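You operate a simulated robot arm through the tools that you are given. There is no shell and no other tool. Be economical: measure what you need, move in short steps, check, and stop when the job is done.

You are at the controls of a simulated robot arm. One attempt, no reset.

Task
Check the purple photo tile on the light pad and file it in its slot.
Fine: its table number shows with the light pad on at high; the tile goes in the yellow slot with that number; switch the light pad off again and leave the other photo tiles alone.

Only the result counts: the job must be done as asked and must still hold three seconds after the hand-in. Knocking over, shifting, dropping, spilling or breaking anything else fails it.

Robot
A 7-joint arm with a two-finger parallel gripper, fixed in place. Base frame: the origin is at the foot of the arm, x ahead of it, y to its left, z up; the work surface is at about z = 0. Lengths are in m, angles in degrees, forces in N, time in s.
With the tool pointing down near the work surface it reaches from about 0.22 to 0.58 m from the base axis. Its first joint turns from -66.0 to 66.0 degrees. Payload 2.5 kg.
Tool frame: the origin (TCP) lies between the finger pads and is the grasp point; the fingertips stand 0.023 m ahead of it; z points along the fingers, y is the line along which they close. The gripper opens to 0.094 m. The fingers are 0.038 m wide and 0.01 m thick; the gripper's body (0.054 by 0.096 m) begins 0.039 m behind the TCP.
Orientation is that of the tool frame in the base frame, as a unit quaternion [x, y, z, w]. With the fingers straight down and closing along the base's y, the tool's x points along the base's -x, its y along +y and its z along -z.

Tools
- The arm moves only by the tool move_arm. Its argument "steps" is a list that holds one entry, the list of rows, each a list of 7 numbers: the closure in counts, from 0 (fully open) to 255 (shut), then the shift along the base's x, y, z in units of 100 mm (1.0 is 100 mm), then the turn, a rotation vector about the base's x, y, z in units of 60 degrees (1.0 is 60 degrees). In form: [[[hand, x, y, z, rx, ry, rz], ...]]. A call has 1 to 10 rows; each row is the pose to reach, as a shift and turn from the pose commanded when the call began. A call with a number of a shift or a turn outside -1 to 1 is refused whole. Rows are played at 5 a second. More than 0.05 m and 8.6 degrees between two rows, or a gripper value outside its range, and nothing of the call is played. A pose out of reach is approached as far as the arm can. The call stops where the force on the tool passes 40 N (or 10 N more than at its start, if that is more) or the arm is blocked; 0.2 s more then pass. The fingers move at their own pace (about 0.108 m/s each) and stop on an object; they squeeze with about 44 N. The grip force told is the motor's: it shows also when the fingers shut on nothing. Time passes only in rows, and 0.2 s behind the last, so rows that repeat a pose let the fingers close. It gives the time, the measured TCP pose, the force on the tool (base axes), the opening and the grip force at its end, in the units of the frame above (readings bear some noise), with the torque about the TCP (base axes, N m) and any sound that the robot's microphone picked up.
- Cameras (640 x 400 px; columns grow to the right, rows downward): "scene" is fixed at [0.1154, -0.4131, 0.577]; the picture's right is [0.86, -0.51, 0.00], its down [-0.21, -0.35, -0.91] and it looks along [0.46, 0.79, -0.41] (base axes); focal length 328 px, centre (320, 200). "wrist" rides on the gripper at [0.086, 0.016, -0.075] in the tool frame; the picture's right is [-0.18, 0.98, 0.00], its down [-0.58, -0.11, -0.81] and it looks along [-0.79, -0.15, 0.59] (tool axes); focal length 243 px, centre (320, 200). There is no depth. A picture from a camera that has moved, and an enlarged one, comes with that camera's place and axes in the base frame and with its lens. The place of the scene camera against the robot may be out by one fixed shift of up to 0.025 m in any direction.
- grab_frame(camera): a new picture of that camera. It takes no simulated time.
- close_up(camera, box): a new picture of the part [left, top, right, bottom] of that camera's present view, enlarged. It takes no simulated time.
- job_done(): hands the job in; it is judged then, once.

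Go step by step. Nothing tells you positions but the pictures and the camera data: compare them with the known pose of the tool, close in by small moves and look again before you grip or let go. The budget is 120 turns and 76 pictures, counting those below and the enlarged ones. Unless the task says otherwise, let go and move clear before handing in, and close with one line.

The tools are called after "Request:" by a JSON object that holds its "method" and its "body". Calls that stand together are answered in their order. move_arm: Moves the arm, as the interface text tells. Its arguments: {"type":"object","properties":{"steps":{"type":"array","items":{"type":"array","items":{"type":"array","items":{"type":"number"}}}}},"required":["steps"]} The other tools are called the same way: grab_frame (camera) takes a picture; close_up (camera, box) takes an enlarged picture of a part of a camera's view; job_done () hands the job in.

At the start:

```text
t: 0.0
position: [0.3649, 0.2033, 0.3931]
tcp_rot: [0.0, 1.0, 0.001, 0.0]
wrist_force: [-0.5, 0.7, 0.5]
moment: [-0.02, 0.01, -0.03]
width: 0.0939
grip_force: 0.1
```

scene: 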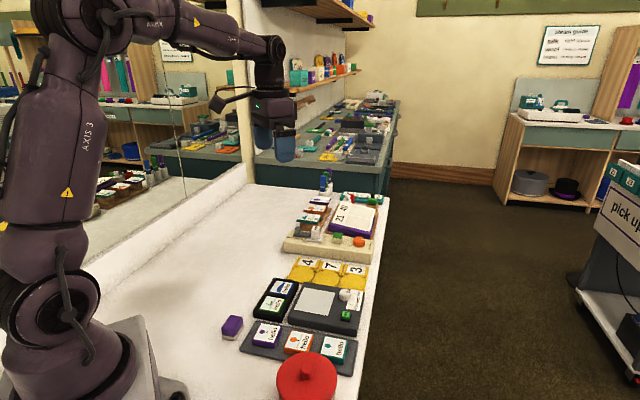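
wrist: 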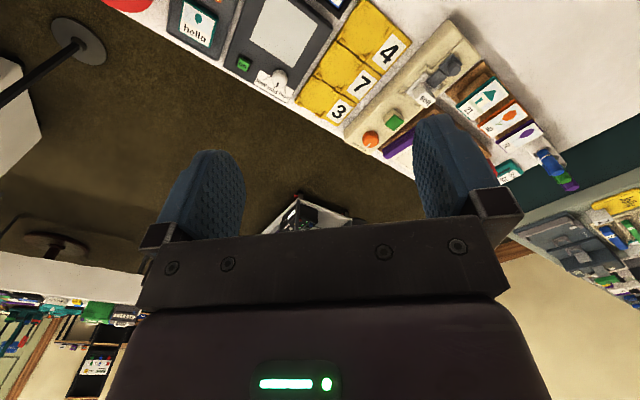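

I see a table with a tray of tiles, a light pad with a knob and a green button, and a yellow rack with slots 4, 7 and 3. I'll enlarge the work area to see the details.

Request:
{"method": "close_up", "body": {"camera": "scene", "box": [210, 240, 390, 400]}}

Request:
{"method": "close_up", "body": {"camera": "scene", "box": [270, 180, 390, 290]}}

Request:
{"method": "close_up", "body": {"camera": "wrist", "box": [160, 0, 420, 130]}}

```text
2.50 times, centred on (300, 320) of scene
camera zoom: at [0.1154, -0.4131, 0.577], right [0.86, -0.51, 0.0], down [-0.21, -0.35, -0.91], along [0.46, 0.79, -0.41], focal length 821 px, centre (370, -100)
```

zoom: 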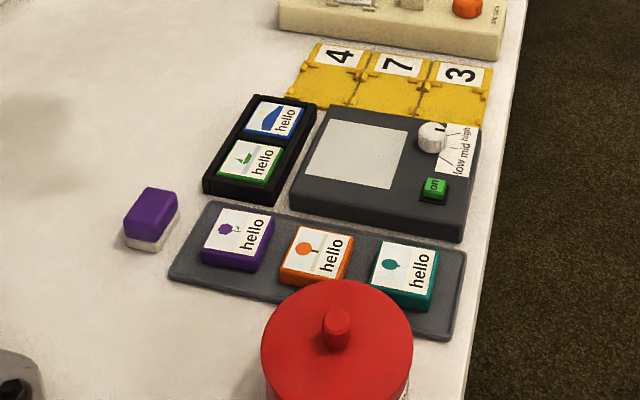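

```text
3.64 times, centred on (330, 235) of scene
camera zoom: at [0.1154, -0.4131, 0.577], right [0.86, -0.51, 0.0], down [-0.21, -0.35, -0.91], along [0.46, 0.79, -0.41], focal length 1195 px, centre (284, 73)
```

zoom: 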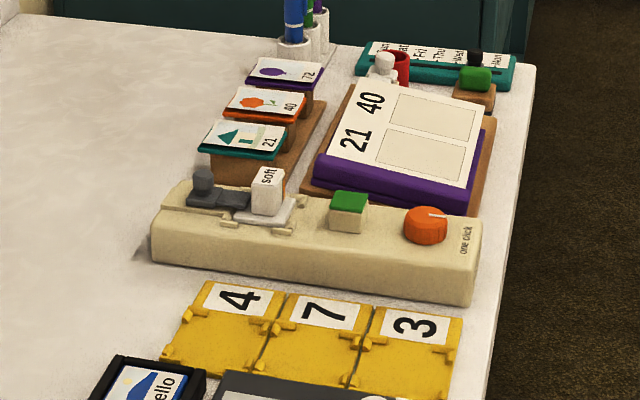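

```text
2.46 times, centred on (290, 65) of wrist
camera zoom: at [0.2776, 0.2211, 0.468], right [0.18, 0.98, 0.0], down [0.58, -0.11, 0.81], along [0.79, -0.15, -0.59], focal length 597 px, centre (394, 532)
```

zoom: 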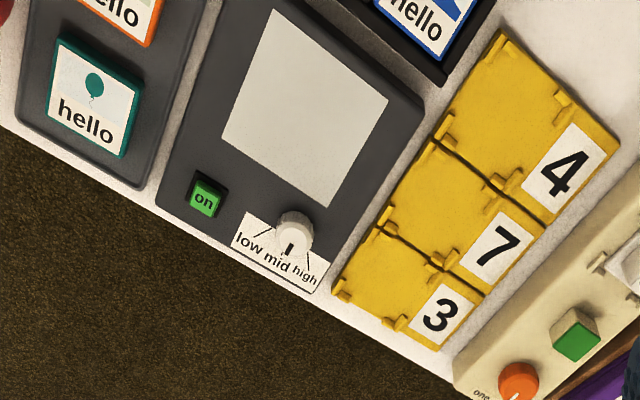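

The purple "hello" tile is in the grey tray, and the layout sits at about 45° to the base axes. I'll turn the tool by -45° to line up with it and move lower over the pad for a better look.

Request:
{"method": "move_arm", "body": {"steps": [[[0, 0.05, -0.15, -0.15, 0, 0, -0.125], [0, 0.1, -0.3, -0.3, 0, 0, -0.25], [0, 0.15, -0.5, -0.45, 0, 0, -0.375], [0, 0.2, -0.7, -0.6, 0, 0, -0.5], [0, 0.25, -0.85, -0.8, 0, 0, -0.625], [0, 0.3, -0.95, -0.95, 0, 0, -0.75], [0, 0.3, -0.95, -0.95, 0, 0, -0.75]]]}}

Request:
{"method": "grab_frame", "body": {"camera": "wrist"}}

```text
t: 1.6
position: [0.3925, 0.1087, 0.2984]
tcp_rot: [0.385, 0.923, 0.0, 0.0]
wrist_force: [0.2, -0.2, 0.5]
moment: [0.0, -0.02, -0.01]
width: 0.0939
grip_force: 0.0
```

```text
70 pictures are left
camera wrist: at [0.3441, 0.1815, 0.3723], right [0.83, 0.56, 0.0], down [0.33, -0.49, 0.81], along [0.45, -0.67, -0.59], focal length 243 px, centre (320, 200)
```

wrist: 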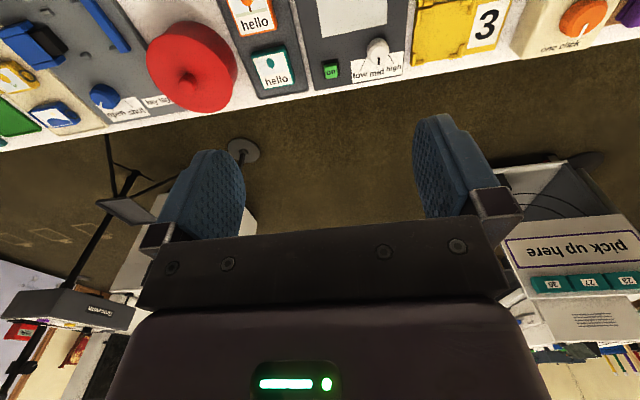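

The tool is now lined up with the layout. I'll back off toward the wall and go lower so the pad, tray and rack are in view.

Request:
{"method": "move_arm", "body": {"steps": [[[0, -0.2, 0.2, -0.2, 0, 0, 0], [0, -0.4, 0.4, -0.2, 0, 0, 0], [0, -0.65, 0.65, -0.3, 0, 0, 0], [0, -0.8, 0.8, -0.4, 0, 0, 0], [0, -0.8, 0.8, -0.4, 0, 0, 0]]]}}

Request:
{"method": "grab_frame", "body": {"camera": "wrist"}}

Request:
{"method": "close_up", "body": {"camera": "wrist", "box": [160, 0, 480, 200]}}

```text
t: 2.8
position: [0.3123, 0.189, 0.2589]
tcp_rot: [0.383, 0.924, 0.0, 0.001]
wrist_force: [-0.3, -0.6, -0.8]
moment: [0.01, -0.01, 0.01]
width: 0.0939
grip_force: 0.1
```

```text
69 pictures are left
camera wrist: at [0.2632, 0.2626, 0.3329], right [0.83, 0.56, 0.0], down [0.33, -0.49, 0.81], along [0.46, -0.67, -0.59], focal length 243 px, centre (320, 200)
```

wrist: 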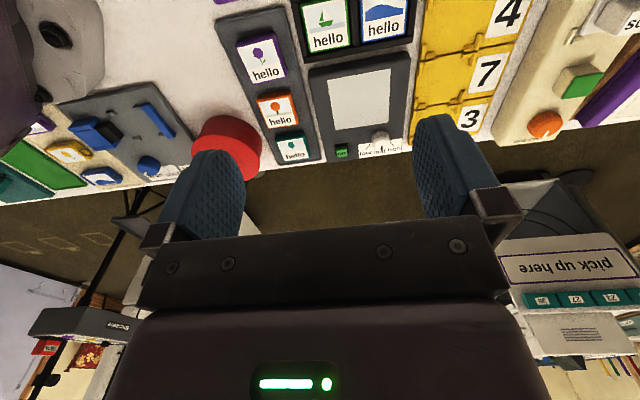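

```text
2.00 times, centred on (320, 100) of wrist
camera zoom: at [0.2632, 0.2626, 0.3329], right [0.83, 0.56, 0.0], down [0.33, -0.49, 0.81], along [0.46, -0.67, -0.59], focal length 485 px, centre (320, 400)
```

zoom: 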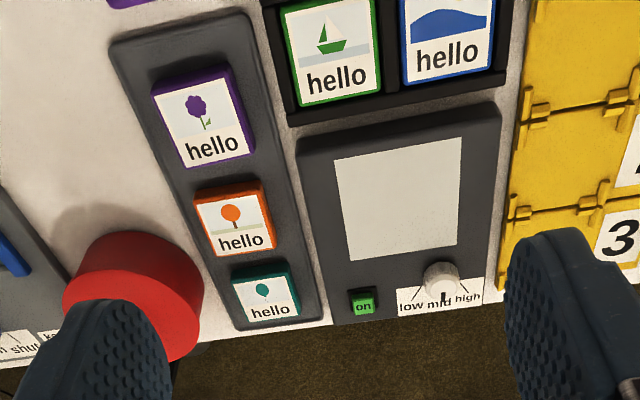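

The button is near (0.450, 0.052), the knob near (0.480, 0.108) pointing at mid, and the purple tile near (0.283, 0.111). Next I'll close the gripper and move above the button.

Request:
{"method": "move_arm", "body": {"steps": [[[255, 0.25, -0.25, 0, 0, 0, 0], [255, 0.5, -0.5, -0.2, 0, 0, 0], [255, 0.75, -0.75, -0.4, 0, 0, 0], [255, 0.95, -0.95, -0.6, 0, 0, 0], [255, 0.95, -0.95, -0.8, 0, 0, 0], [255, 0.95, -0.95, -0.8, 0, 0, 0]]]}}

Request:
{"method": "grab_frame", "body": {"camera": "wrist"}}

```text
t: 4.2
position: [0.4085, 0.0939, 0.1782]
tcp_rot: [0.382, 0.924, 0.0, 0.0]
wrist_force: [0.1, 0.5, -0.5]
moment: [0.0, 0.02, 0.03]
width: 0.0
grip_force: 42.6
```

```text
67 pictures are left
camera wrist: at [0.3586, 0.1685, 0.2525], right [0.83, 0.56, 0.0], down [0.33, -0.49, 0.81], along [0.46, -0.67, -0.59], focal length 243 px, centre (320, 200)
```

wrist: 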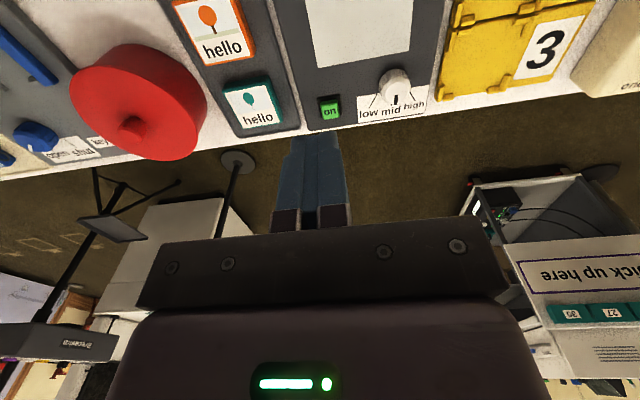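

The button centre is confirmed at about (0.449, 0.054). I'll go above it and lower partway.

Request:
{"method": "move_arm", "body": {"steps": [[[255, 0.2, -0.2, -0.2, 0, 0, 0], [255, 0.405, -0.4, -0.5, 0, 0, 0], [255, 0.405, -0.4, -0.9, 0, 0, 0], [255, 0.405, -0.4, -0.95, 0, 0, 0], [255, 0.405, -0.4, -0.95, 0, 0, 0]]]}}

Request:
{"method": "grab_frame", "body": {"camera": "wrist"}}

Request:
{"method": "close_up", "body": {"camera": "scene", "box": [270, 250, 390, 340]}}

```text
t: 5.4
position: [0.449, 0.0546, 0.0834]
tcp_rot: [0.383, 0.924, -0.001, 0.0]
wrist_force: [0.2, -0.6, 0.1]
moment: [-0.02, -0.02, 0.0]
width: 0.0
grip_force: 43.0
```

```text
66 pictures are left
camera wrist: at [0.3999, 0.1289, 0.1579], right [0.83, 0.56, 0.0], down [0.33, -0.49, 0.81], along [0.46, -0.67, -0.59], focal length 243 px, centre (320, 200)
```

wrist: 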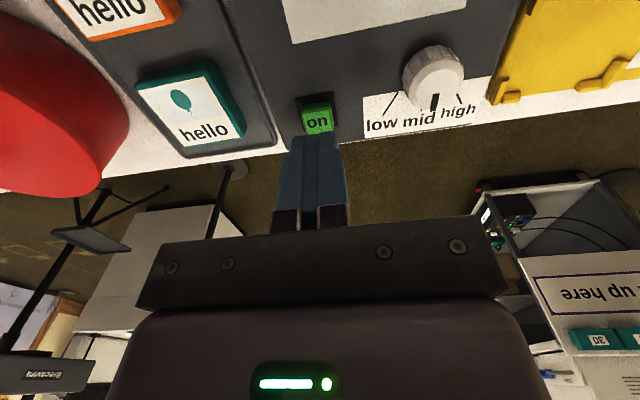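

```text
4.44 times, centred on (330, 295) of scene
camera zoom: at [0.1154, -0.4131, 0.577], right [0.86, -0.51, 0.0], down [-0.21, -0.35, -0.91], along [0.46, 0.79, -0.41], focal length 1460 px, centre (276, -222)
```

zoom: 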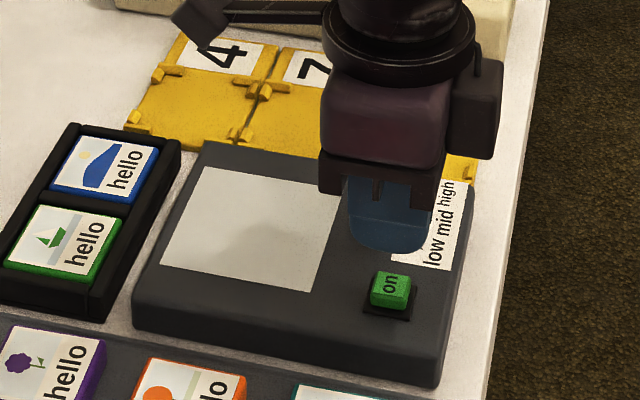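

The fingertips sit right over the button. I'll go down slowly to press it.

Request:
{"method": "move_arm", "body": {"steps": [[[255, 0.005, -0.005, -0.1, 0, 0, 0], [255, 0.005, -0.005, -0.15, 0, 0, 0], [255, 0.005, -0.005, -0.2, 0, 0, 0], [255, 0.005, -0.005, -0.24, 0, 0, 0]]]}}

```text
t: 6.4
position: [0.449, 0.0522, 0.0592]
tcp_rot: [0.383, 0.924, 0.0, 0.0]
wrist_force: [0.4, 0.3, -0.8]
moment: [-0.02, -0.05, 0.01]
width: 0.0
grip_force: 42.5
```

Request:
{"method": "close_up", "body": {"camera": "scene", "box": [300, 270, 390, 340]}}

Request:
{"method": "grab_frame", "body": {"camera": "wrist"}}

```text
5.71 times, centred on (345, 305) of scene
camera zoom: at [0.1154, -0.4131, 0.577], right [0.86, -0.51, 0.0], down [-0.21, -0.35, -0.91], along [0.46, 0.79, -0.41], focal length 1877 px, centre (177, -400)
```

zoom: 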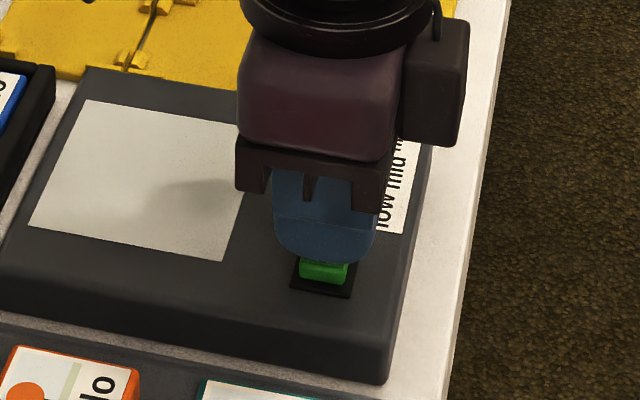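

```text
63 pictures are left
camera wrist: at [0.4003, 0.1272, 0.1339], right [0.83, 0.56, 0.0], down [0.33, -0.49, 0.81], along [0.46, -0.67, -0.59], focal length 243 px, centre (320, 200)
```

wrist: 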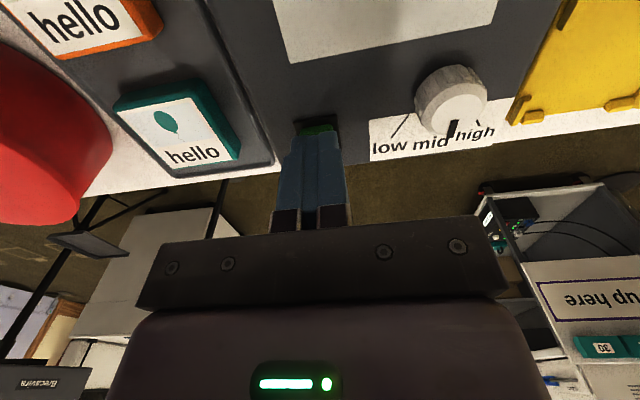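

The tips are just above the button. I'll press in small steps.

Request:
{"method": "move_arm", "body": {"steps": [[[255, 0, 0, -0.02, 0, 0, 0], [255, 0, 0, -0.04, 0, 0, 0], [255, 0, 0, -0.06, 0, 0, 0]]]}}

```text
t: 7.2
position: [0.4492, 0.053, 0.0539]
tcp_rot: [0.383, 0.924, 0.0, 0.001]
wrist_force: [-2.2, 0.4, 2.4]
moment: [-0.01, 0.05, 0.03]
width: 0.0001
grip_force: 42.6
heard: click
```

A click sounded, so I'll lift off and check the state.

Request:
{"method": "move_arm", "body": {"steps": [[[255, 0, 0, 0.2, 0, 0, 0], [255, 0, 0, 0.5, 0, 0, 0], [255, -0.1, 0.1, 0.8, 0, 0, 0], [255, -0.1, 0.1, 0.8, 0, 0, 0]]]}}

Request:
{"method": "close_up", "body": {"camera": "wrist", "box": [240, 0, 480, 150]}}

Request:
{"method": "close_up", "body": {"camera": "scene", "box": [270, 250, 390, 340]}}

```text
t: 8.2
position: [0.4397, 0.0639, 0.1351]
tcp_rot: [0.383, 0.924, 0.0, -0.001]
wrist_force: [0.8, 0.3, 0.6]
moment: [0.02, -0.01, 0.0]
width: 0.0001
grip_force: 42.2
```

```text
2.67 times, centred on (360, 75) of wrist
camera zoom: at [0.3907, 0.1375, 0.2082], right [0.83, 0.56, 0.0], down [0.33, -0.49, 0.81], along [0.46, -0.67, -0.59], focal length 647 px, centre (213, 533)
```

zoom: 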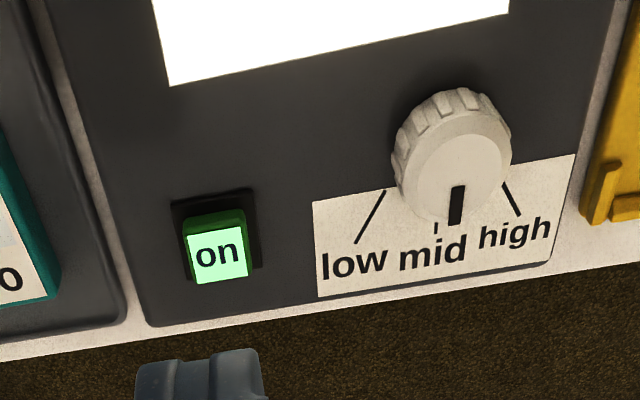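

```text
4.44 times, centred on (330, 295) of scene
camera zoom: at [0.1154, -0.4131, 0.577], right [0.86, -0.51, 0.0], down [-0.21, -0.35, -0.91], along [0.46, 0.79, -0.41], focal length 1460 px, centre (276, -222)
```

zoom: 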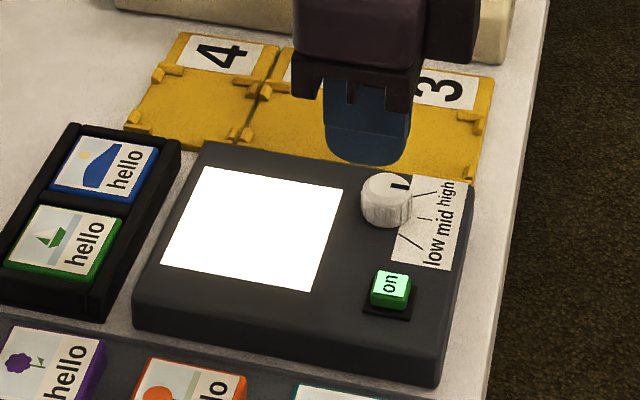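

The pad is lit and the button glows. Next I'll measure the knob pointer angle.

Request:
{"method": "close_up", "body": {"camera": "scene", "box": [332, 275, 372, 305]}}

Request:
{"method": "close_up", "body": {"camera": "wrist", "box": [350, 20, 460, 110]}}

```text
13.33 times, centred on (352, 290) of scene
camera zoom: at [0.1154, -0.4131, 0.577], right [0.86, -0.51, 0.0], down [-0.21, -0.35, -0.91], along [0.46, 0.79, -0.41], focal length 4380 px, centre (-107, -1000)
```

zoom: 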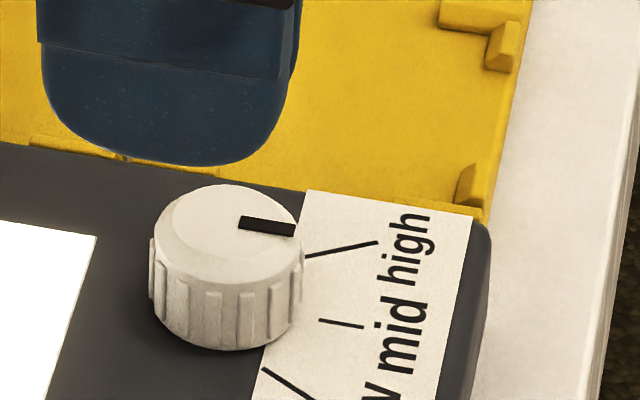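

```text
4.44 times, centred on (405, 65) of wrist
camera zoom: at [0.3907, 0.1375, 0.2082], right [0.83, 0.56, 0.0], down [0.33, -0.49, 0.81], along [0.46, -0.67, -0.59], focal length 1078 px, centre (-58, 800)
```

zoom: 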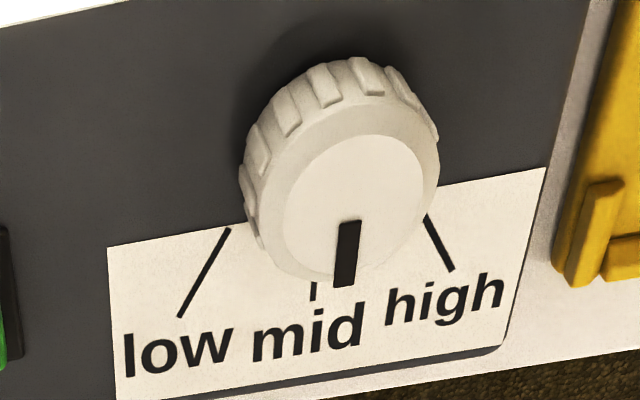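

The pointer is at mid and "high" is about 30° counter-clockwise. The knob is roughly at (0.485, 0.109), so I'll move above it with the gripper partly open.

Request:
{"method": "move_arm", "body": {"steps": [[[110, 0.2, 0.2, 0, 0, 0, 0], [110, 0.455, 0.45, 0, 0, 0, 0], [110, 0.455, 0.45, -0.2, 0, 0, 0], [110, 0.455, 0.45, -0.3, 0, 0, 0], [110, 0.455, 0.45, -0.3, 0, 0, 0]]]}}

Request:
{"method": "grab_frame", "body": {"camera": "wrist"}}

Request:
{"method": "close_up", "body": {"camera": "scene", "box": [300, 245, 390, 315]}}

```text
t: 9.4
position: [0.4855, 0.1089, 0.1029]
tcp_rot: [0.383, 0.924, -0.001, 0.0]
wrist_force: [0.1, 0.5, 0.3]
moment: [0.02, 0.02, -0.02]
width: 0.0535
grip_force: 0.0
```

```text
58 pictures are left
camera wrist: at [0.4359, 0.1823, 0.1773], right [0.83, 0.56, 0.0], down [0.33, -0.49, 0.81], along [0.46, -0.67, -0.59], focal length 243 px, centre (320, 200)
```

wrist: 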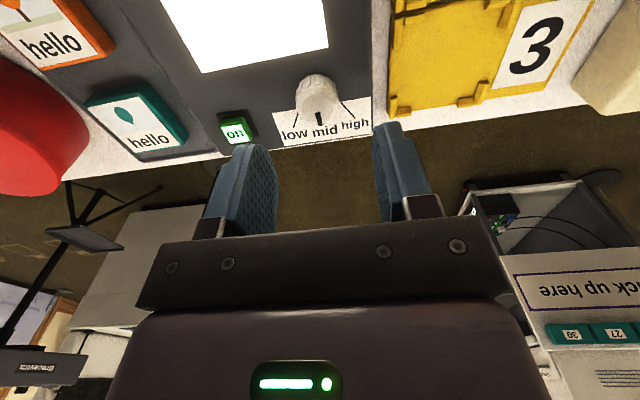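

```text
5.71 times, centred on (345, 280) of scene
camera zoom: at [0.1154, -0.4131, 0.577], right [0.86, -0.51, 0.0], down [-0.21, -0.35, -0.91], along [0.46, 0.79, -0.41], focal length 1877 px, centre (177, -257)
```

zoom: 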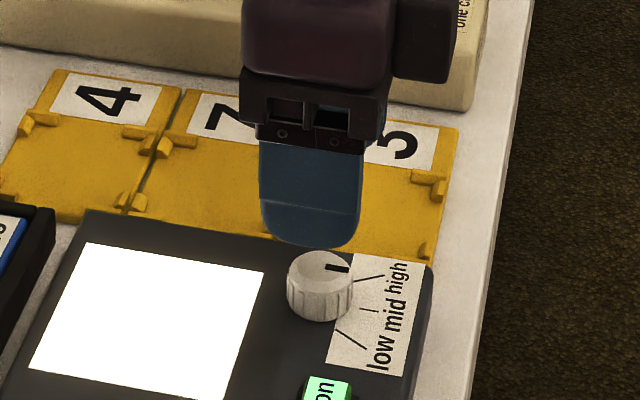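

The knob is centred between the fingers, so I'll lower around it and watch for contact.

Request:
{"method": "move_arm", "body": {"steps": [[[110, -0.01, 0.01, -0.15, 0, 0, 0], [110, -0.01, 0.01, -0.3, 0, 0, 0], [110, -0.01, 0.01, -0.4, 0, 0, 0], [110, -0.01, 0.01, -0.46, 0, 0, 0]]]}}

Request:
{"method": "grab_frame", "body": {"camera": "wrist"}}

Request:
{"method": "close_up", "body": {"camera": "scene", "box": [300, 245, 390, 315]}}

```text
t: 10.4
position: [0.4843, 0.1084, 0.0586]
tcp_rot: [0.383, 0.924, -0.001, 0.0]
wrist_force: [0.3, 0.2, 0.7]
moment: [-0.01, -0.02, 0.02]
width: 0.0535
grip_force: 0.1
```

```text
56 pictures are left
camera wrist: at [0.4346, 0.1827, 0.1322], right [0.83, 0.56, 0.0], down [0.33, -0.49, 0.81], along [0.45, -0.67, -0.59], focal length 243 px, centre (320, 200)
```

wrist: 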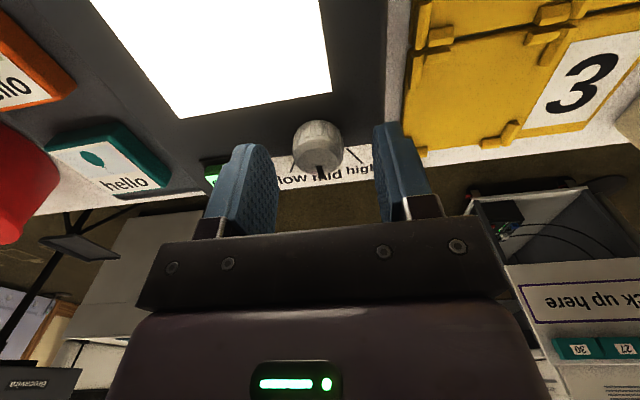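

```text
5.71 times, centred on (345, 280) of scene
camera zoom: at [0.1154, -0.4131, 0.577], right [0.86, -0.51, 0.0], down [-0.21, -0.35, -0.91], along [0.46, 0.79, -0.41], focal length 1877 px, centre (177, -257)
```

zoom: 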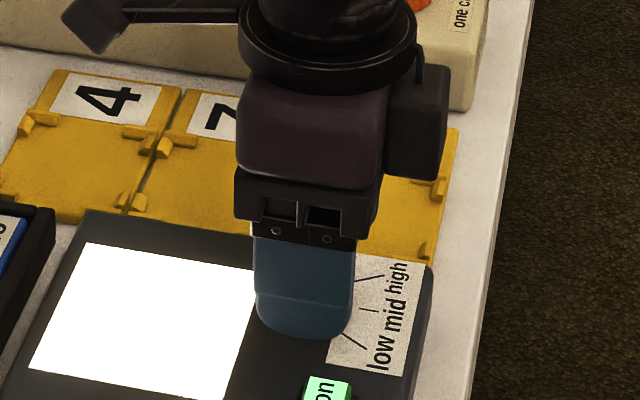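

The fingers straddle the knob well. I'll go down a little more and close.

Request:
{"method": "move_arm", "body": {"steps": [[[110, -0.01, 0.01, -0.05, 0, 0, 0], [200, -0.01, 0.01, -0.05, 0, 0, 0], [200, -0.01, 0.01, -0.05, 0, 0, 0], [200, -0.01, 0.01, -0.05, 0, 0, 0]]]}}

```text
t: 11.4
position: [0.4821, 0.1103, 0.0534]
tcp_rot: [0.383, 0.924, -0.002, -0.001]
wrist_force: [-14.7, -9.6, 11.1]
moment: [-0.15, 0.41, -0.06]
width: 0.0254
grip_force: 45.0
```

The knob is gripped at 25 mm, with some side load along -v. I'll relieve it slightly.

Request:
{"method": "move_arm", "body": {"steps": [[[200, -0.01, -0.008, 0.01, 0, 0, 0], [200, -0.01, -0.008, 0.01, 0, 0, 0]]]}}

```text
t: 12.0
position: [0.4828, 0.1092, 0.0524]
tcp_rot: [0.383, 0.924, 0.0, 0.0]
wrist_force: [-2.3, -6.2, -12.6]
moment: [0.18, 0.29, -0.06]
width: 0.0253
grip_force: 45.0
```

The side load is down, so I'll now turn counter-clockwise by 30°.

Request:
{"method": "move_arm", "body": {"steps": [[[200, -0.002, -0.004, -0.005, 0, 0, 0.1], [200, -0.002, -0.004, -0.005, 0, 0, 0.2], [200, -0.002, -0.004, -0.005, 0, 0, 0.3], [200, -0.002, -0.004, -0.005, 0, 0, 0.4], [200, -0.002, -0.004, -0.005, 0, 0, 0.5], [200, -0.002, -0.004, -0.005, 0, 0, 0.5]]]}}

Request:
{"method": "grab_frame", "body": {"camera": "wrist"}}

```text
t: 13.4
position: [0.4812, 0.108, 0.0537]
tcp_rot: [0.131, 0.991, 0.0, -0.001]
wrist_force: [-4.7, -7.0, -18.4]
moment: [-0.02, 0.56, -0.01]
width: 0.0251
grip_force: 44.9
```

```text
54 pictures are left
camera wrist: at [0.4025, 0.1471, 0.1271], right [0.43, 0.9, 0.0], down [0.54, -0.26, 0.81], along [0.73, -0.35, -0.59], focal length 243 px, centre (320, 200)
```

wrist: 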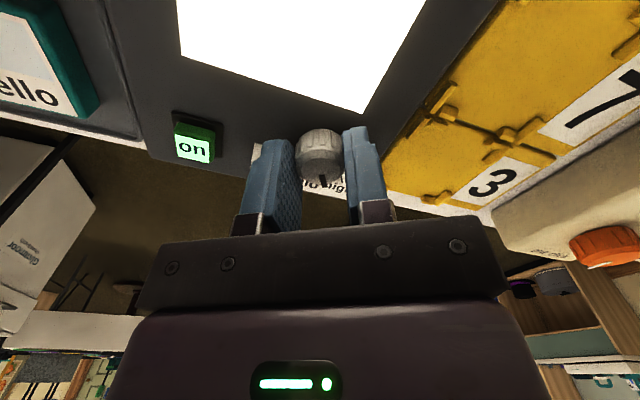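

The knob turned with the hand. I'll open, lift, and check the pointer.

Request:
{"method": "move_arm", "body": {"steps": [[[200, 0, 0, -0.015, 0, 0, 0], [110, 0, 0, -0.015, 0, 0, 0], [110, 0, 0, -0.01, 0, 0, 0], [110, 0, 0, 0.3, 0, 0, 0], [110, 0, 0, 0.6, 0, 0, 0], [110, -0.25, 0.1, 0.9, 0, 0, 0], [110, -0.25, 0.1, 0.9, 0, 0, 0]]]}}

Request:
{"method": "close_up", "body": {"camera": "scene", "box": [332, 275, 372, 305]}}

Request:
{"method": "close_up", "body": {"camera": "wrist", "box": [240, 0, 440, 150]}}

```text
t: 15.0
position: [0.4566, 0.1172, 0.1417]
tcp_rot: [0.131, 0.991, -0.001, 0.0]
wrist_force: [-0.1, -0.3, 0.1]
moment: [0.0, 0.0, 0.02]
width: 0.0535
grip_force: 0.0
```

```text
13.33 times, centred on (352, 290) of scene
camera zoom: at [0.1154, -0.4131, 0.577], right [0.86, -0.51, 0.0], down [-0.21, -0.35, -0.91], along [0.46, 0.79, -0.41], focal length 4380 px, centre (-107, -1000)
```

zoom: 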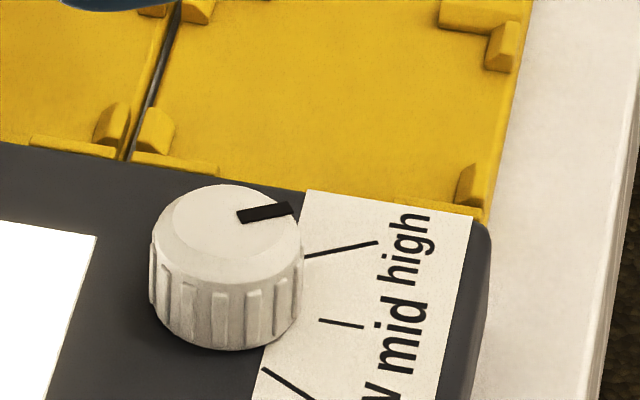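

```text
2.67 times, centred on (340, 75) of wrist
camera zoom: at [0.3781, 0.1571, 0.2165], right [0.43, 0.9, 0.0], down [0.53, -0.26, 0.81], along [0.73, -0.35, -0.59], focal length 647 px, centre (267, 533)
```

zoom: 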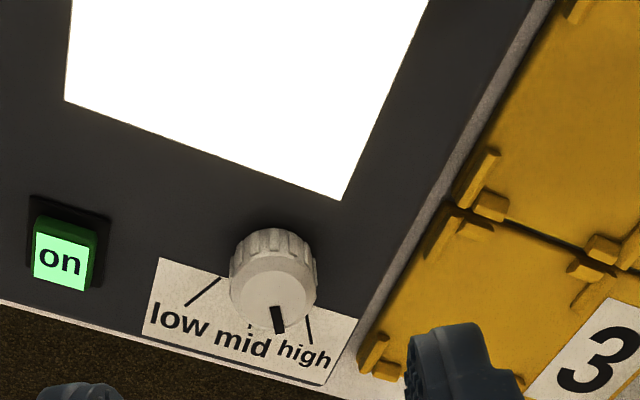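

The pointer now lines up with "high". I'll go over to the purple tile, turning the hand back to line up with the layout and opening it.

Request:
{"method": "move_arm", "body": {"steps": [[[0, -0.2, 0.05, 0.2, 0, 0, -0.125], [0, -0.4, 0.1, 0.3, 0, 0, -0.25], [0, -0.6, 0.15, 0.3, 0, 0, -0.375], [0, -0.8, 0.2, 0.3, 0, 0, -0.5], [0, -1.0, 0.2, 0.3, 0, 0, -0.5]]]}}

Request:
{"method": "move_arm", "body": {"steps": [[[0, -0.3, -0.1, -0.2, 0, 0, 0], [0, -0.6, -0.2, -0.4, 0, 0, 0], [0, -0.74, -0.26, -0.6, 0, 0, 0], [0, -0.74, -0.26, -0.6, 0, 0, 0]]]}}

Request:
{"method": "grab_frame", "body": {"camera": "wrist"}}

Request:
{"method": "close_up", "body": {"camera": "scene", "box": [220, 270, 380, 390]}}

```text
t: 16.2
position: [0.355, 0.1403, 0.1731]
tcp_rot: [0.384, 0.923, 0.0, 0.0]
wrist_force: [-0.2, 0.2, 0.2]
moment: [-0.02, 0.01, -0.04]
width: 0.0937
grip_force: 0.1
```

```text
t: 17.2
position: [0.2807, 0.1142, 0.1134]
tcp_rot: [0.382, 0.924, 0.0, 0.0]
wrist_force: [-0.6, 0.2, 0.3]
moment: [-0.01, -0.03, -0.01]
width: 0.0941
grip_force: 0.0
```

```text
51 pictures are left
camera wrist: at [0.2319, 0.186, 0.1866], right [0.83, 0.56, 0.0], down [0.33, -0.49, 0.81], along [0.46, -0.67, -0.59], focal length 243 px, centre (320, 200)
```

wrist: 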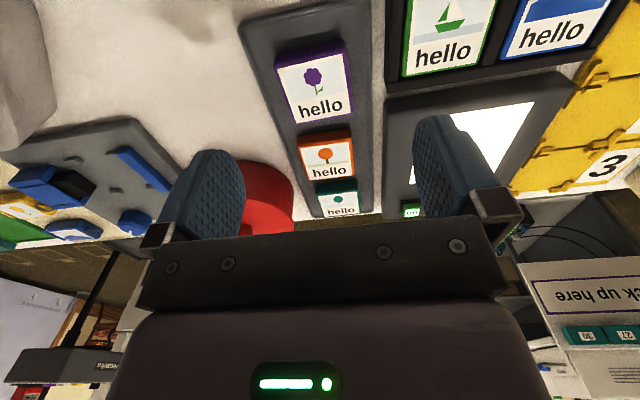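

```text
3.33 times, centred on (300, 330) of scene
camera zoom: at [0.1154, -0.4131, 0.577], right [0.86, -0.51, 0.0], down [-0.21, -0.35, -0.91], along [0.46, 0.79, -0.41], focal length 1095 px, centre (387, -233)
```

zoom: 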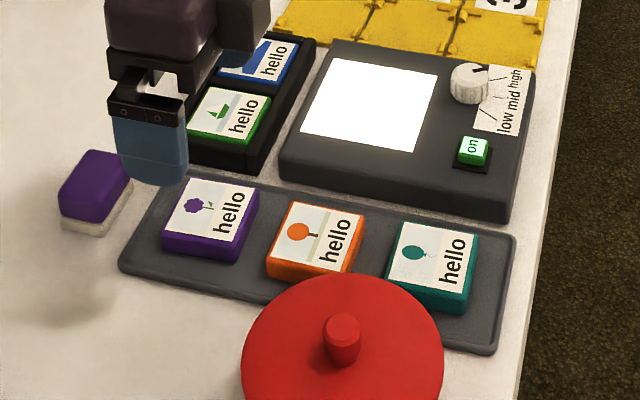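

The tile centre is about (0.281, 0.110). I'll narrow the opening to 60 mm so the finger clears the pad, centre over the tile and go lower.

Request:
{"method": "move_arm", "body": {"steps": [[[92, 0.003, -0.042, -0.1, 0, 0, 0], [92, 0.003, -0.042, -0.3, 0, 0, 0], [92, 0.003, -0.042, -0.45, 0, 0, 0], [92, 0.003, -0.042, -0.45, 0, 0, 0]]]}}

Request:
{"method": "grab_frame", "body": {"camera": "wrist"}}

Request:
{"method": "close_up", "body": {"camera": "scene", "box": [225, 290, 325, 365]}}

```text
t: 18.2
position: [0.2846, 0.1081, 0.068]
tcp_rot: [0.382, 0.924, 0.0, 0.0]
wrist_force: [0.3, 0.1, 0.3]
moment: [0.0, 0.03, 0.0]
width: 0.0602
grip_force: 0.1
```

```text
49 pictures are left
camera wrist: at [0.2343, 0.1812, 0.1424], right [0.83, 0.56, 0.0], down [0.33, -0.49, 0.81], along [0.46, -0.67, -0.59], focal length 243 px, centre (320, 200)
```

wrist: 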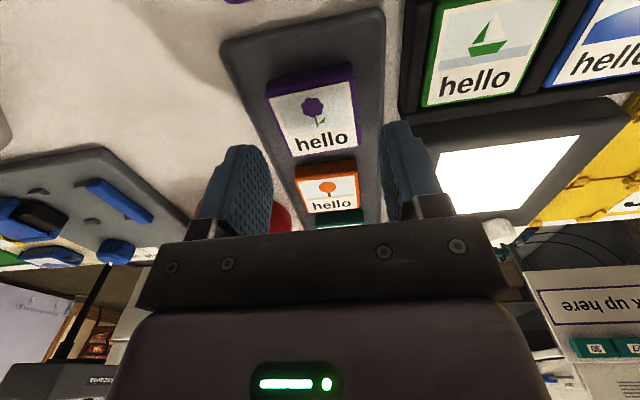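

```text
5.33 times, centred on (275, 328) of scene
camera zoom: at [0.1154, -0.4131, 0.577], right [0.86, -0.51, 0.0], down [-0.21, -0.35, -0.91], along [0.46, 0.79, -0.41], focal length 1752 px, centre (560, -480)
```

zoom: 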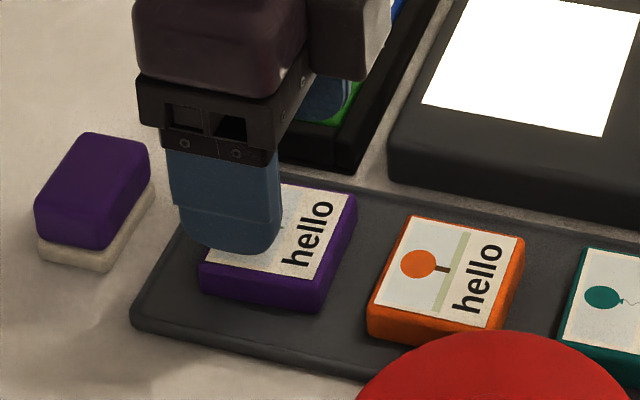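

The tile lies between the fingers, with the tool a few mm off. I'll nudge it, go down to about z 0.041 and look before closing.

Request:
{"method": "move_arm", "body": {"steps": [[[92, -0.03, 0.01, -0.08, 0, 0, 0], [92, -0.03, 0.01, -0.16, 0, 0, 0], [92, -0.03, 0.01, -0.22, 0, 0, 0], [92, -0.03, 0.01, -0.26, 0, 0, 0]]]}}

Request:
{"method": "grab_frame", "body": {"camera": "wrist"}}

Request:
{"method": "close_up", "body": {"camera": "scene", "box": [225, 290, 325, 365]}}

```text
t: 19.2
position: [0.2797, 0.1113, 0.0437]
tcp_rot: [0.382, 0.924, -0.001, 0.001]
wrist_force: [0.1, -0.9, 0.0]
moment: [-0.04, 0.01, 0.0]
width: 0.0602
grip_force: 0.1
```

```text
47 pictures are left
camera wrist: at [0.2306, 0.1839, 0.1166], right [0.83, 0.56, 0.0], down [0.33, -0.49, 0.81], along [0.46, -0.67, -0.59], focal length 243 px, centre (320, 200)
```

wrist: 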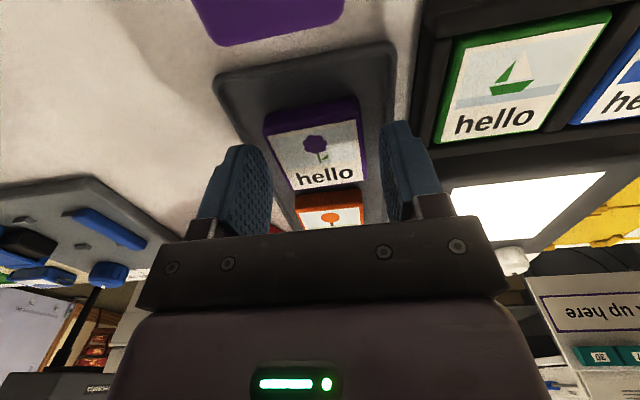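

```text
5.33 times, centred on (275, 328) of scene
camera zoom: at [0.1154, -0.4131, 0.577], right [0.86, -0.51, 0.0], down [-0.21, -0.35, -0.91], along [0.46, 0.79, -0.41], focal length 1752 px, centre (560, -480)
```

zoom: 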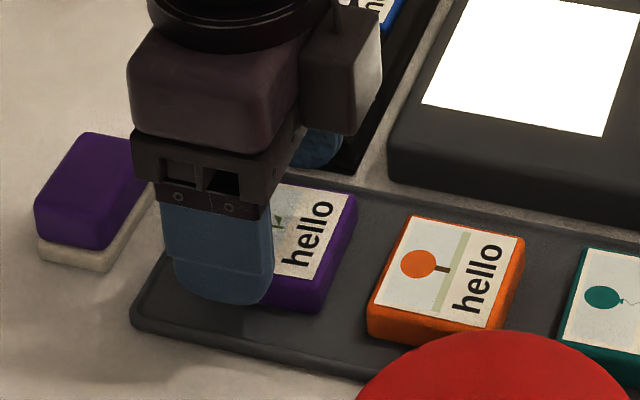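

The hand sits about 6 mm short of the tile centre along u, and the tile top is near z 0.021. I'll shift over, lower 8 mm and close.

Request:
{"method": "move_arm", "body": {"steps": [[[92, 0.045, -0.045, 0, 0, 0, 0], [92, 0.045, -0.045, -0.04, 0, 0, 0], [92, 0.045, -0.045, -0.08, 0, 0, 0], [92, 0.045, -0.045, -0.08, 0, 0, 0]]]}}

Request:
{"method": "close_up", "body": {"camera": "scene", "box": [225, 290, 325, 365]}}

Request:
{"method": "grab_frame", "body": {"camera": "wrist"}}

```text
t: 20.2
position: [0.2845, 0.1056, 0.0342]
tcp_rot: [0.383, 0.924, 0.0, 0.0]
wrist_force: [-0.8, -0.7, 0.1]
moment: [-0.02, -0.01, 0.01]
width: 0.06
grip_force: 0.0
```

```text
5.33 times, centred on (275, 328) of scene
camera zoom: at [0.1154, -0.4131, 0.577], right [0.86, -0.51, 0.0], down [-0.21, -0.35, -0.91], along [0.46, 0.79, -0.41], focal length 1752 px, centre (560, -480)
```

zoom: 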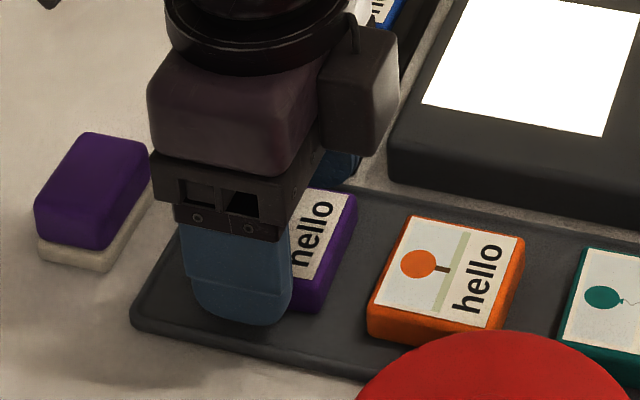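

```text
44 pictures are left
camera wrist: at [0.2354, 0.1789, 0.1082], right [0.83, 0.56, 0.0], down [0.33, -0.49, 0.81], along [0.46, -0.67, -0.59], focal length 243 px, centre (320, 200)
```

wrist: 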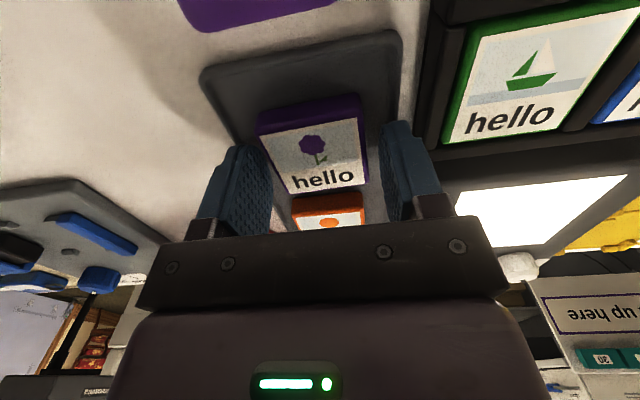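

I'll make a last small shift along u, come up 2 mm and close on the tile.

Request:
{"method": "move_arm", "body": {"steps": [[[92, 0.03, -0.03, 0.02, 0, 0, 0], [170, 0.03, -0.03, 0.02, 0, 0, 0], [170, 0.03, -0.03, 0.02, 0, 0, 0], [170, 0.03, -0.03, 0.02, 0, 0, 0]]]}}

```text
t: 21.2
position: [0.2869, 0.1032, 0.0369]
tcp_rot: [0.383, 0.924, -0.001, 0.0]
wrist_force: [-0.1, -0.5, -0.6]
moment: [0.02, 0.01, -0.04]
width: 0.0487
grip_force: 44.2
```

The tile is gripped at 48.7 mm. I'll lift it straight up and carry it over the light panel at about (0.415, 0.137).

Request:
{"method": "move_arm", "body": {"steps": [[[170, 0, 0, 0.1, 0, 0, 0], [170, 0, 0, 0.3, 0, 0, 0], [170, 0, 0, 0.6, 0, 0, 0], [170, 0, 0, 0.8, 0, 0, 0], [170, 0.2, 0.05, 0.8, 0, 0, 0], [170, 0.4, 0.1, 0.8, 0, 0, 0], [170, 0.6, 0.15, 0.8, 0, 0, 0], [170, 0.8, 0.2, 0.8, 0, 0, 0], [170, 0.99, 0.25, 0.8, 0, 0, 0]]]}}

Request:
{"method": "move_arm", "body": {"steps": [[[170, 0.15, 0.04, 0, 0, 0, 0], [170, 0.29, 0.085, -0.2, 0, 0, 0], [170, 0.29, 0.085, -0.3, 0, 0, 0], [170, 0.29, 0.085, -0.3, 0, 0, 0]]]}}

Request:
{"method": "grab_frame", "body": {"camera": "wrist"}}

Request:
{"method": "close_up", "body": {"camera": "scene", "box": [230, 240, 390, 360]}}

```text
t: 23.2
position: [0.3856, 0.127, 0.1175]
tcp_rot: [0.383, 0.924, 0.0, 0.0]
wrist_force: [0.0, 0.3, -0.2]
moment: [0.0, 0.03, 0.02]
width: 0.0315
grip_force: 0.0
```

```text
t: 24.2
position: [0.4161, 0.1372, 0.0851]
tcp_rot: [0.382, 0.924, -0.001, 0.0]
wrist_force: [-0.5, 0.0, 0.3]
moment: [0.0, 0.02, 0.02]
width: 0.0313
grip_force: 0.0
```

```text
43 pictures are left
camera wrist: at [0.3668, 0.21, 0.16], right [0.83, 0.56, 0.0], down [0.33, -0.49, 0.81], along [0.46, -0.67, -0.59], focal length 243 px, centre (320, 200)
```

wrist: 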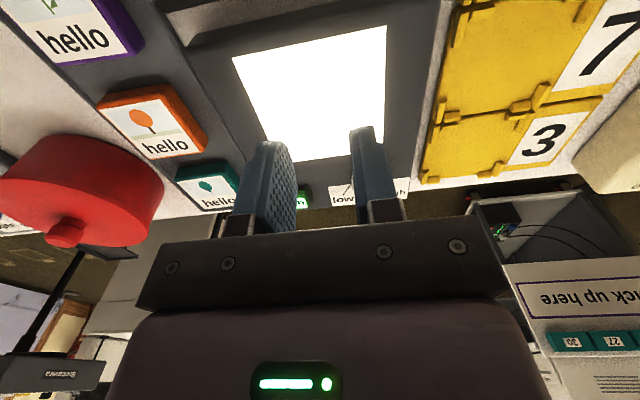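

```text
3.33 times, centred on (310, 300) of scene
camera zoom: at [0.1154, -0.4131, 0.577], right [0.86, -0.51, 0.0], down [-0.21, -0.35, -0.91], along [0.46, 0.79, -0.41], focal length 1095 px, centre (353, -133)
```

zoom: 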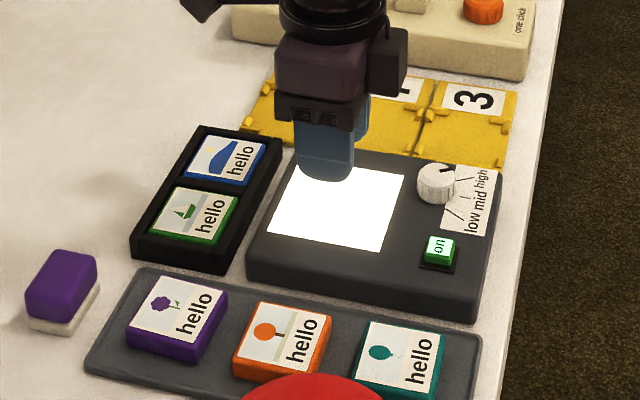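

The tile slipped out at lift-off and is still in the tray, so I gripped too high on it. I'll go back, look and take a deeper grip.

Request:
{"method": "move_arm", "body": {"steps": [[[92, -0.15, -0.04, 0.2, 0, 0, 0], [92, -0.4, -0.1, 0.3, 0, 0, 0], [92, -0.6, -0.15, 0.3, 0, 0, 0], [92, -0.8, -0.2, 0.3, 0, 0, 0], [92, -1.0, -0.25, 0.3, 0, 0, 0]]]}}

Request:
{"method": "move_arm", "body": {"steps": [[[92, -0.2, -0.05, -0.2, 0, 0, 0], [92, -0.29, -0.09, -0.5, 0, 0, 0], [92, -0.29, -0.09, -0.5, 0, 0, 0]]]}}

Request:
{"method": "grab_frame", "body": {"camera": "wrist"}}

Request:
{"method": "close_up", "body": {"camera": "scene", "box": [225, 290, 325, 365]}}

```text
t: 25.4
position: [0.3161, 0.1133, 0.1166]
tcp_rot: [0.383, 0.924, 0.001, 0.001]
wrist_force: [0.2, -0.1, 0.4]
moment: [-0.01, 0.0, 0.0]
width: 0.06
grip_force: 0.0
```

```text
t: 26.2
position: [0.2875, 0.1023, 0.0656]
tcp_rot: [0.383, 0.924, 0.0, 0.001]
wrist_force: [0.0, -1.1, -0.3]
moment: [0.02, -0.01, 0.0]
width: 0.0599
grip_force: 0.0
```

```text
41 pictures are left
camera wrist: at [0.2377, 0.1761, 0.1408], right [0.83, 0.56, 0.0], down [0.33, -0.49, 0.81], along [0.46, -0.67, -0.59], focal length 243 px, centre (320, 200)
```

wrist: 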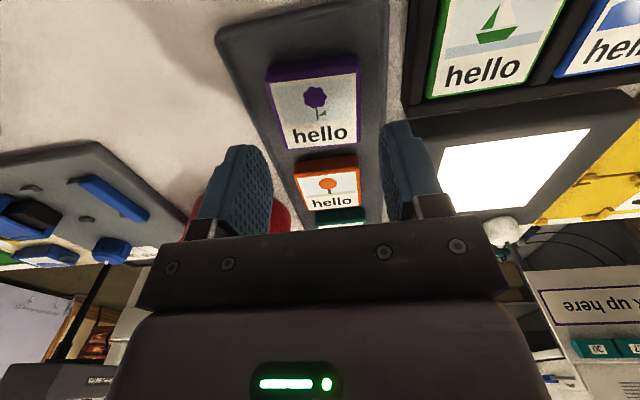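

```text
5.33 times, centred on (275, 328) of scene
camera zoom: at [0.1154, -0.4131, 0.577], right [0.86, -0.51, 0.0], down [-0.21, -0.35, -0.91], along [0.46, 0.79, -0.41], focal length 1752 px, centre (560, -480)
```

zoom: 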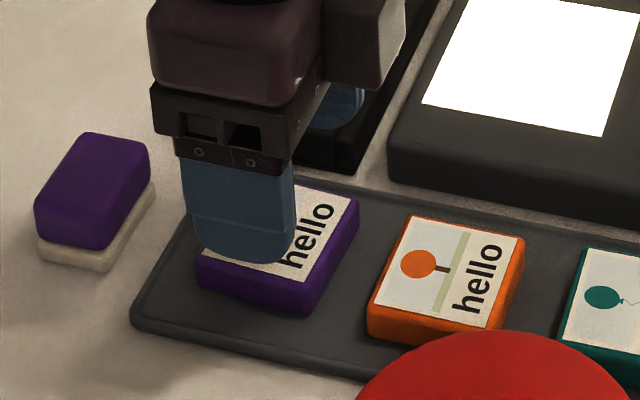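

The tile is still square in the tray. Comparing views, its top is lower than I assumed, at about z 0.012–0.016, so I'll go down further in small steps.

Request:
{"method": "move_arm", "body": {"steps": [[[92, -0.015, 0.015, -0.15, 0, 0, 0], [92, -0.015, 0.015, -0.3, 0, 0, 0], [92, -0.015, 0.015, -0.34, 0, 0, 0], [92, -0.015, 0.015, -0.36, 0, 0, 0]]]}}

Request:
{"method": "move_arm", "body": {"steps": [[[92, 0, 0, -0.015, 0, 0, 0], [92, 0, 0, -0.015, 0, 0, 0]]]}}

Request:
{"method": "close_up", "body": {"camera": "scene", "box": [225, 290, 325, 365]}}

```text
t: 27.2
position: [0.2852, 0.1037, 0.031]
tcp_rot: [0.384, 0.923, -0.001, 0.001]
wrist_force: [0.0, -0.6, 0.0]
moment: [0.0, 0.02, 0.04]
width: 0.0602
grip_force: 0.1
```

```text
t: 27.8
position: [0.286, 0.1037, 0.0291]
tcp_rot: [0.383, 0.924, 0.0, 0.001]
wrist_force: [-2.4, -1.4, 19.3]
moment: [0.73, -0.16, 0.08]
width: 0.0586
grip_force: 0.1
```

```text
5.33 times, centred on (275, 328) of scene
camera zoom: at [0.1153, -0.4131, 0.577], right [0.86, -0.51, 0.0], down [-0.21, -0.35, -0.91], along [0.46, 0.79, -0.41], focal length 1752 px, centre (560, -480)
```

zoom: 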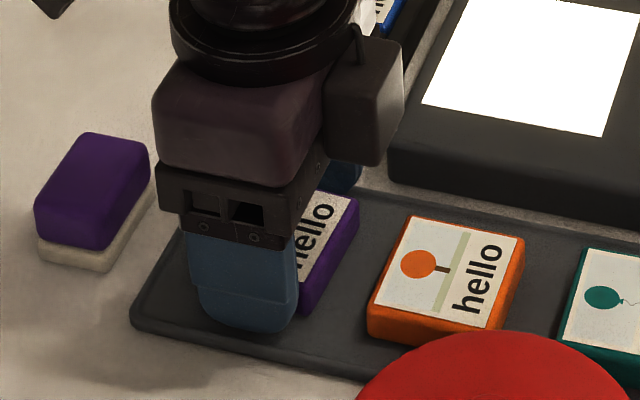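

Light contact with the tray at tip height of about 0.007. I'll come up 1.5 mm, close, then lift slowly and check.

Request:
{"method": "move_arm", "body": {"steps": [[[92, 0, 0, 0.018, 0, 0, 0], [200, 0, 0, 0.018, 0, 0, 0], [200, 0, 0, 0.018, 0, 0, 0], [200, 0, 0, 0.018, 0, 0, 0], [200, 0, 0, 0.018, 0, 0, 0]]]}}

Request:
{"method": "move_arm", "body": {"steps": [[[200, 0, 0, 0.03, 0, 0, 0], [200, 0, 0, 0.06, 0, 0, 0], [200, 0, 0, 0.1, 0, 0, 0], [200, 0, 0, 0.15, 0, 0, 0]]]}}

Request:
{"method": "close_up", "body": {"camera": "scene", "box": [225, 290, 325, 365]}}

```text
t: 29.0
position: [0.2849, 0.1051, 0.0305]
tcp_rot: [0.382, 0.924, 0.001, 0.0]
wrist_force: [-0.4, -0.2, 0.6]
moment: [0.0, -0.01, 0.03]
width: 0.0486
grip_force: 44.1
```

```text
t: 30.0
position: [0.2856, 0.1038, 0.0458]
tcp_rot: [0.382, 0.924, 0.0, 0.0]
wrist_force: [0.2, -0.1, -0.9]
moment: [0.01, 0.02, 0.04]
width: 0.0489
grip_force: 44.2
```

```text
5.33 times, centred on (275, 328) of scene
camera zoom: at [0.1154, -0.4131, 0.577], right [0.86, -0.51, 0.0], down [-0.21, -0.35, -0.91], along [0.46, 0.79, -0.41], focal length 1752 px, centre (560, -480)
```

zoom: 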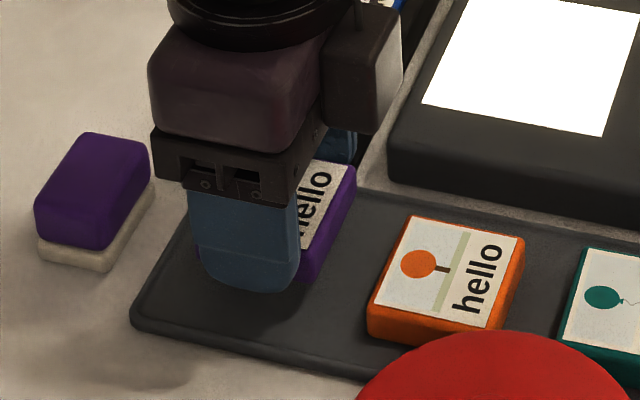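

The tile is up and held at 48.9 mm. I'll carry it gently to the light panel.

Request:
{"method": "move_arm", "body": {"steps": [[[200, 0, 0, 0.1, 0, 0, 0], [200, 0, 0, 0.2, 0, 0, 0], [200, 0, 0, 0.3, 0, 0, 0], [200, 0, 0, 0.4, 0, 0, 0], [200, 0.15, 0.04, 0.4, 0, 0, 0], [200, 0.3, 0.08, 0.4, 0, 0, 0], [200, 0.45, 0.12, 0.4, 0, 0, 0], [200, 0.6, 0.16, 0.4, 0, 0, 0], [200, 0.75, 0.2, 0.4, 0, 0, 0], [200, 0.9, 0.24, 0.4, 0, 0, 0]]]}}

Request:
{"method": "move_arm", "body": {"steps": [[[200, 0.15, 0.04, 0, 0, 0, 0], [200, 0.3, 0.07, 0, 0, 0, 0], [200, 0.4, 0.09, 0, 0, 0, 0], [200, 0.4, 0.09, 0, 0, 0, 0]]]}}

Request:
{"method": "grab_frame", "body": {"camera": "wrist"}}

Request:
{"method": "close_up", "body": {"camera": "scene", "box": [230, 240, 390, 360]}}

```text
t: 32.2
position: [0.3752, 0.1262, 0.085]
tcp_rot: [0.383, 0.924, 0.001, 0.0]
wrist_force: [0.0, -0.9, -1.1]
moment: [-0.01, -0.03, -0.02]
width: 0.0485
grip_force: 44.1
```

```text
t: 33.2
position: [0.4152, 0.137, 0.086]
tcp_rot: [0.383, 0.924, 0.0, 0.0]
wrist_force: [0.1, 0.3, 0.3]
moment: [0.02, -0.04, 0.0]
width: 0.0487
grip_force: 44.6
```

```text
37 pictures are left
camera wrist: at [0.3671, 0.2098, 0.1601], right [0.83, 0.56, 0.0], down [0.33, -0.49, 0.81], along [0.46, -0.67, -0.59], focal length 243 px, centre (320, 200)
```

wrist: 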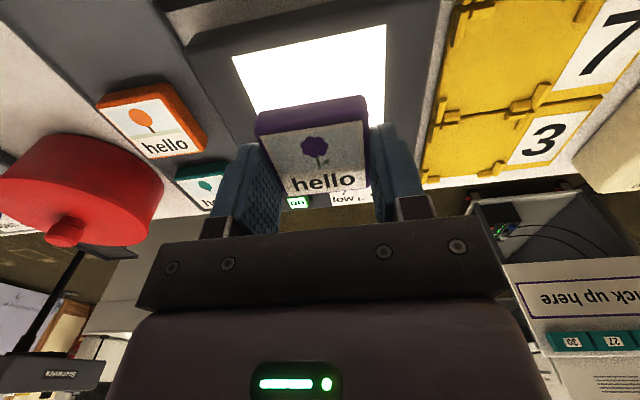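

```text
3.33 times, centred on (310, 300) of scene
camera zoom: at [0.1154, -0.4131, 0.577], right [0.86, -0.51, 0.0], down [-0.21, -0.35, -0.91], along [0.46, 0.79, -0.41], focal length 1095 px, centre (353, -133)
```

zoom: 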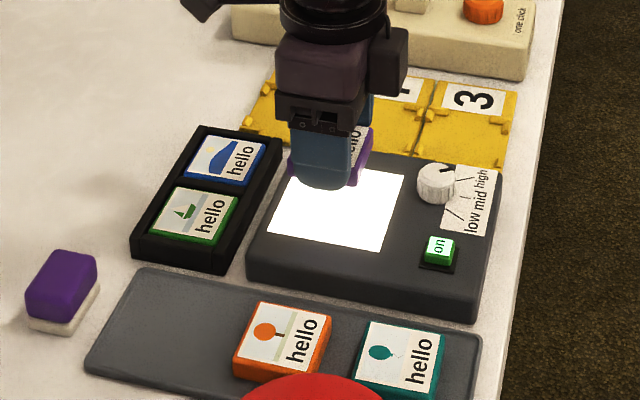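

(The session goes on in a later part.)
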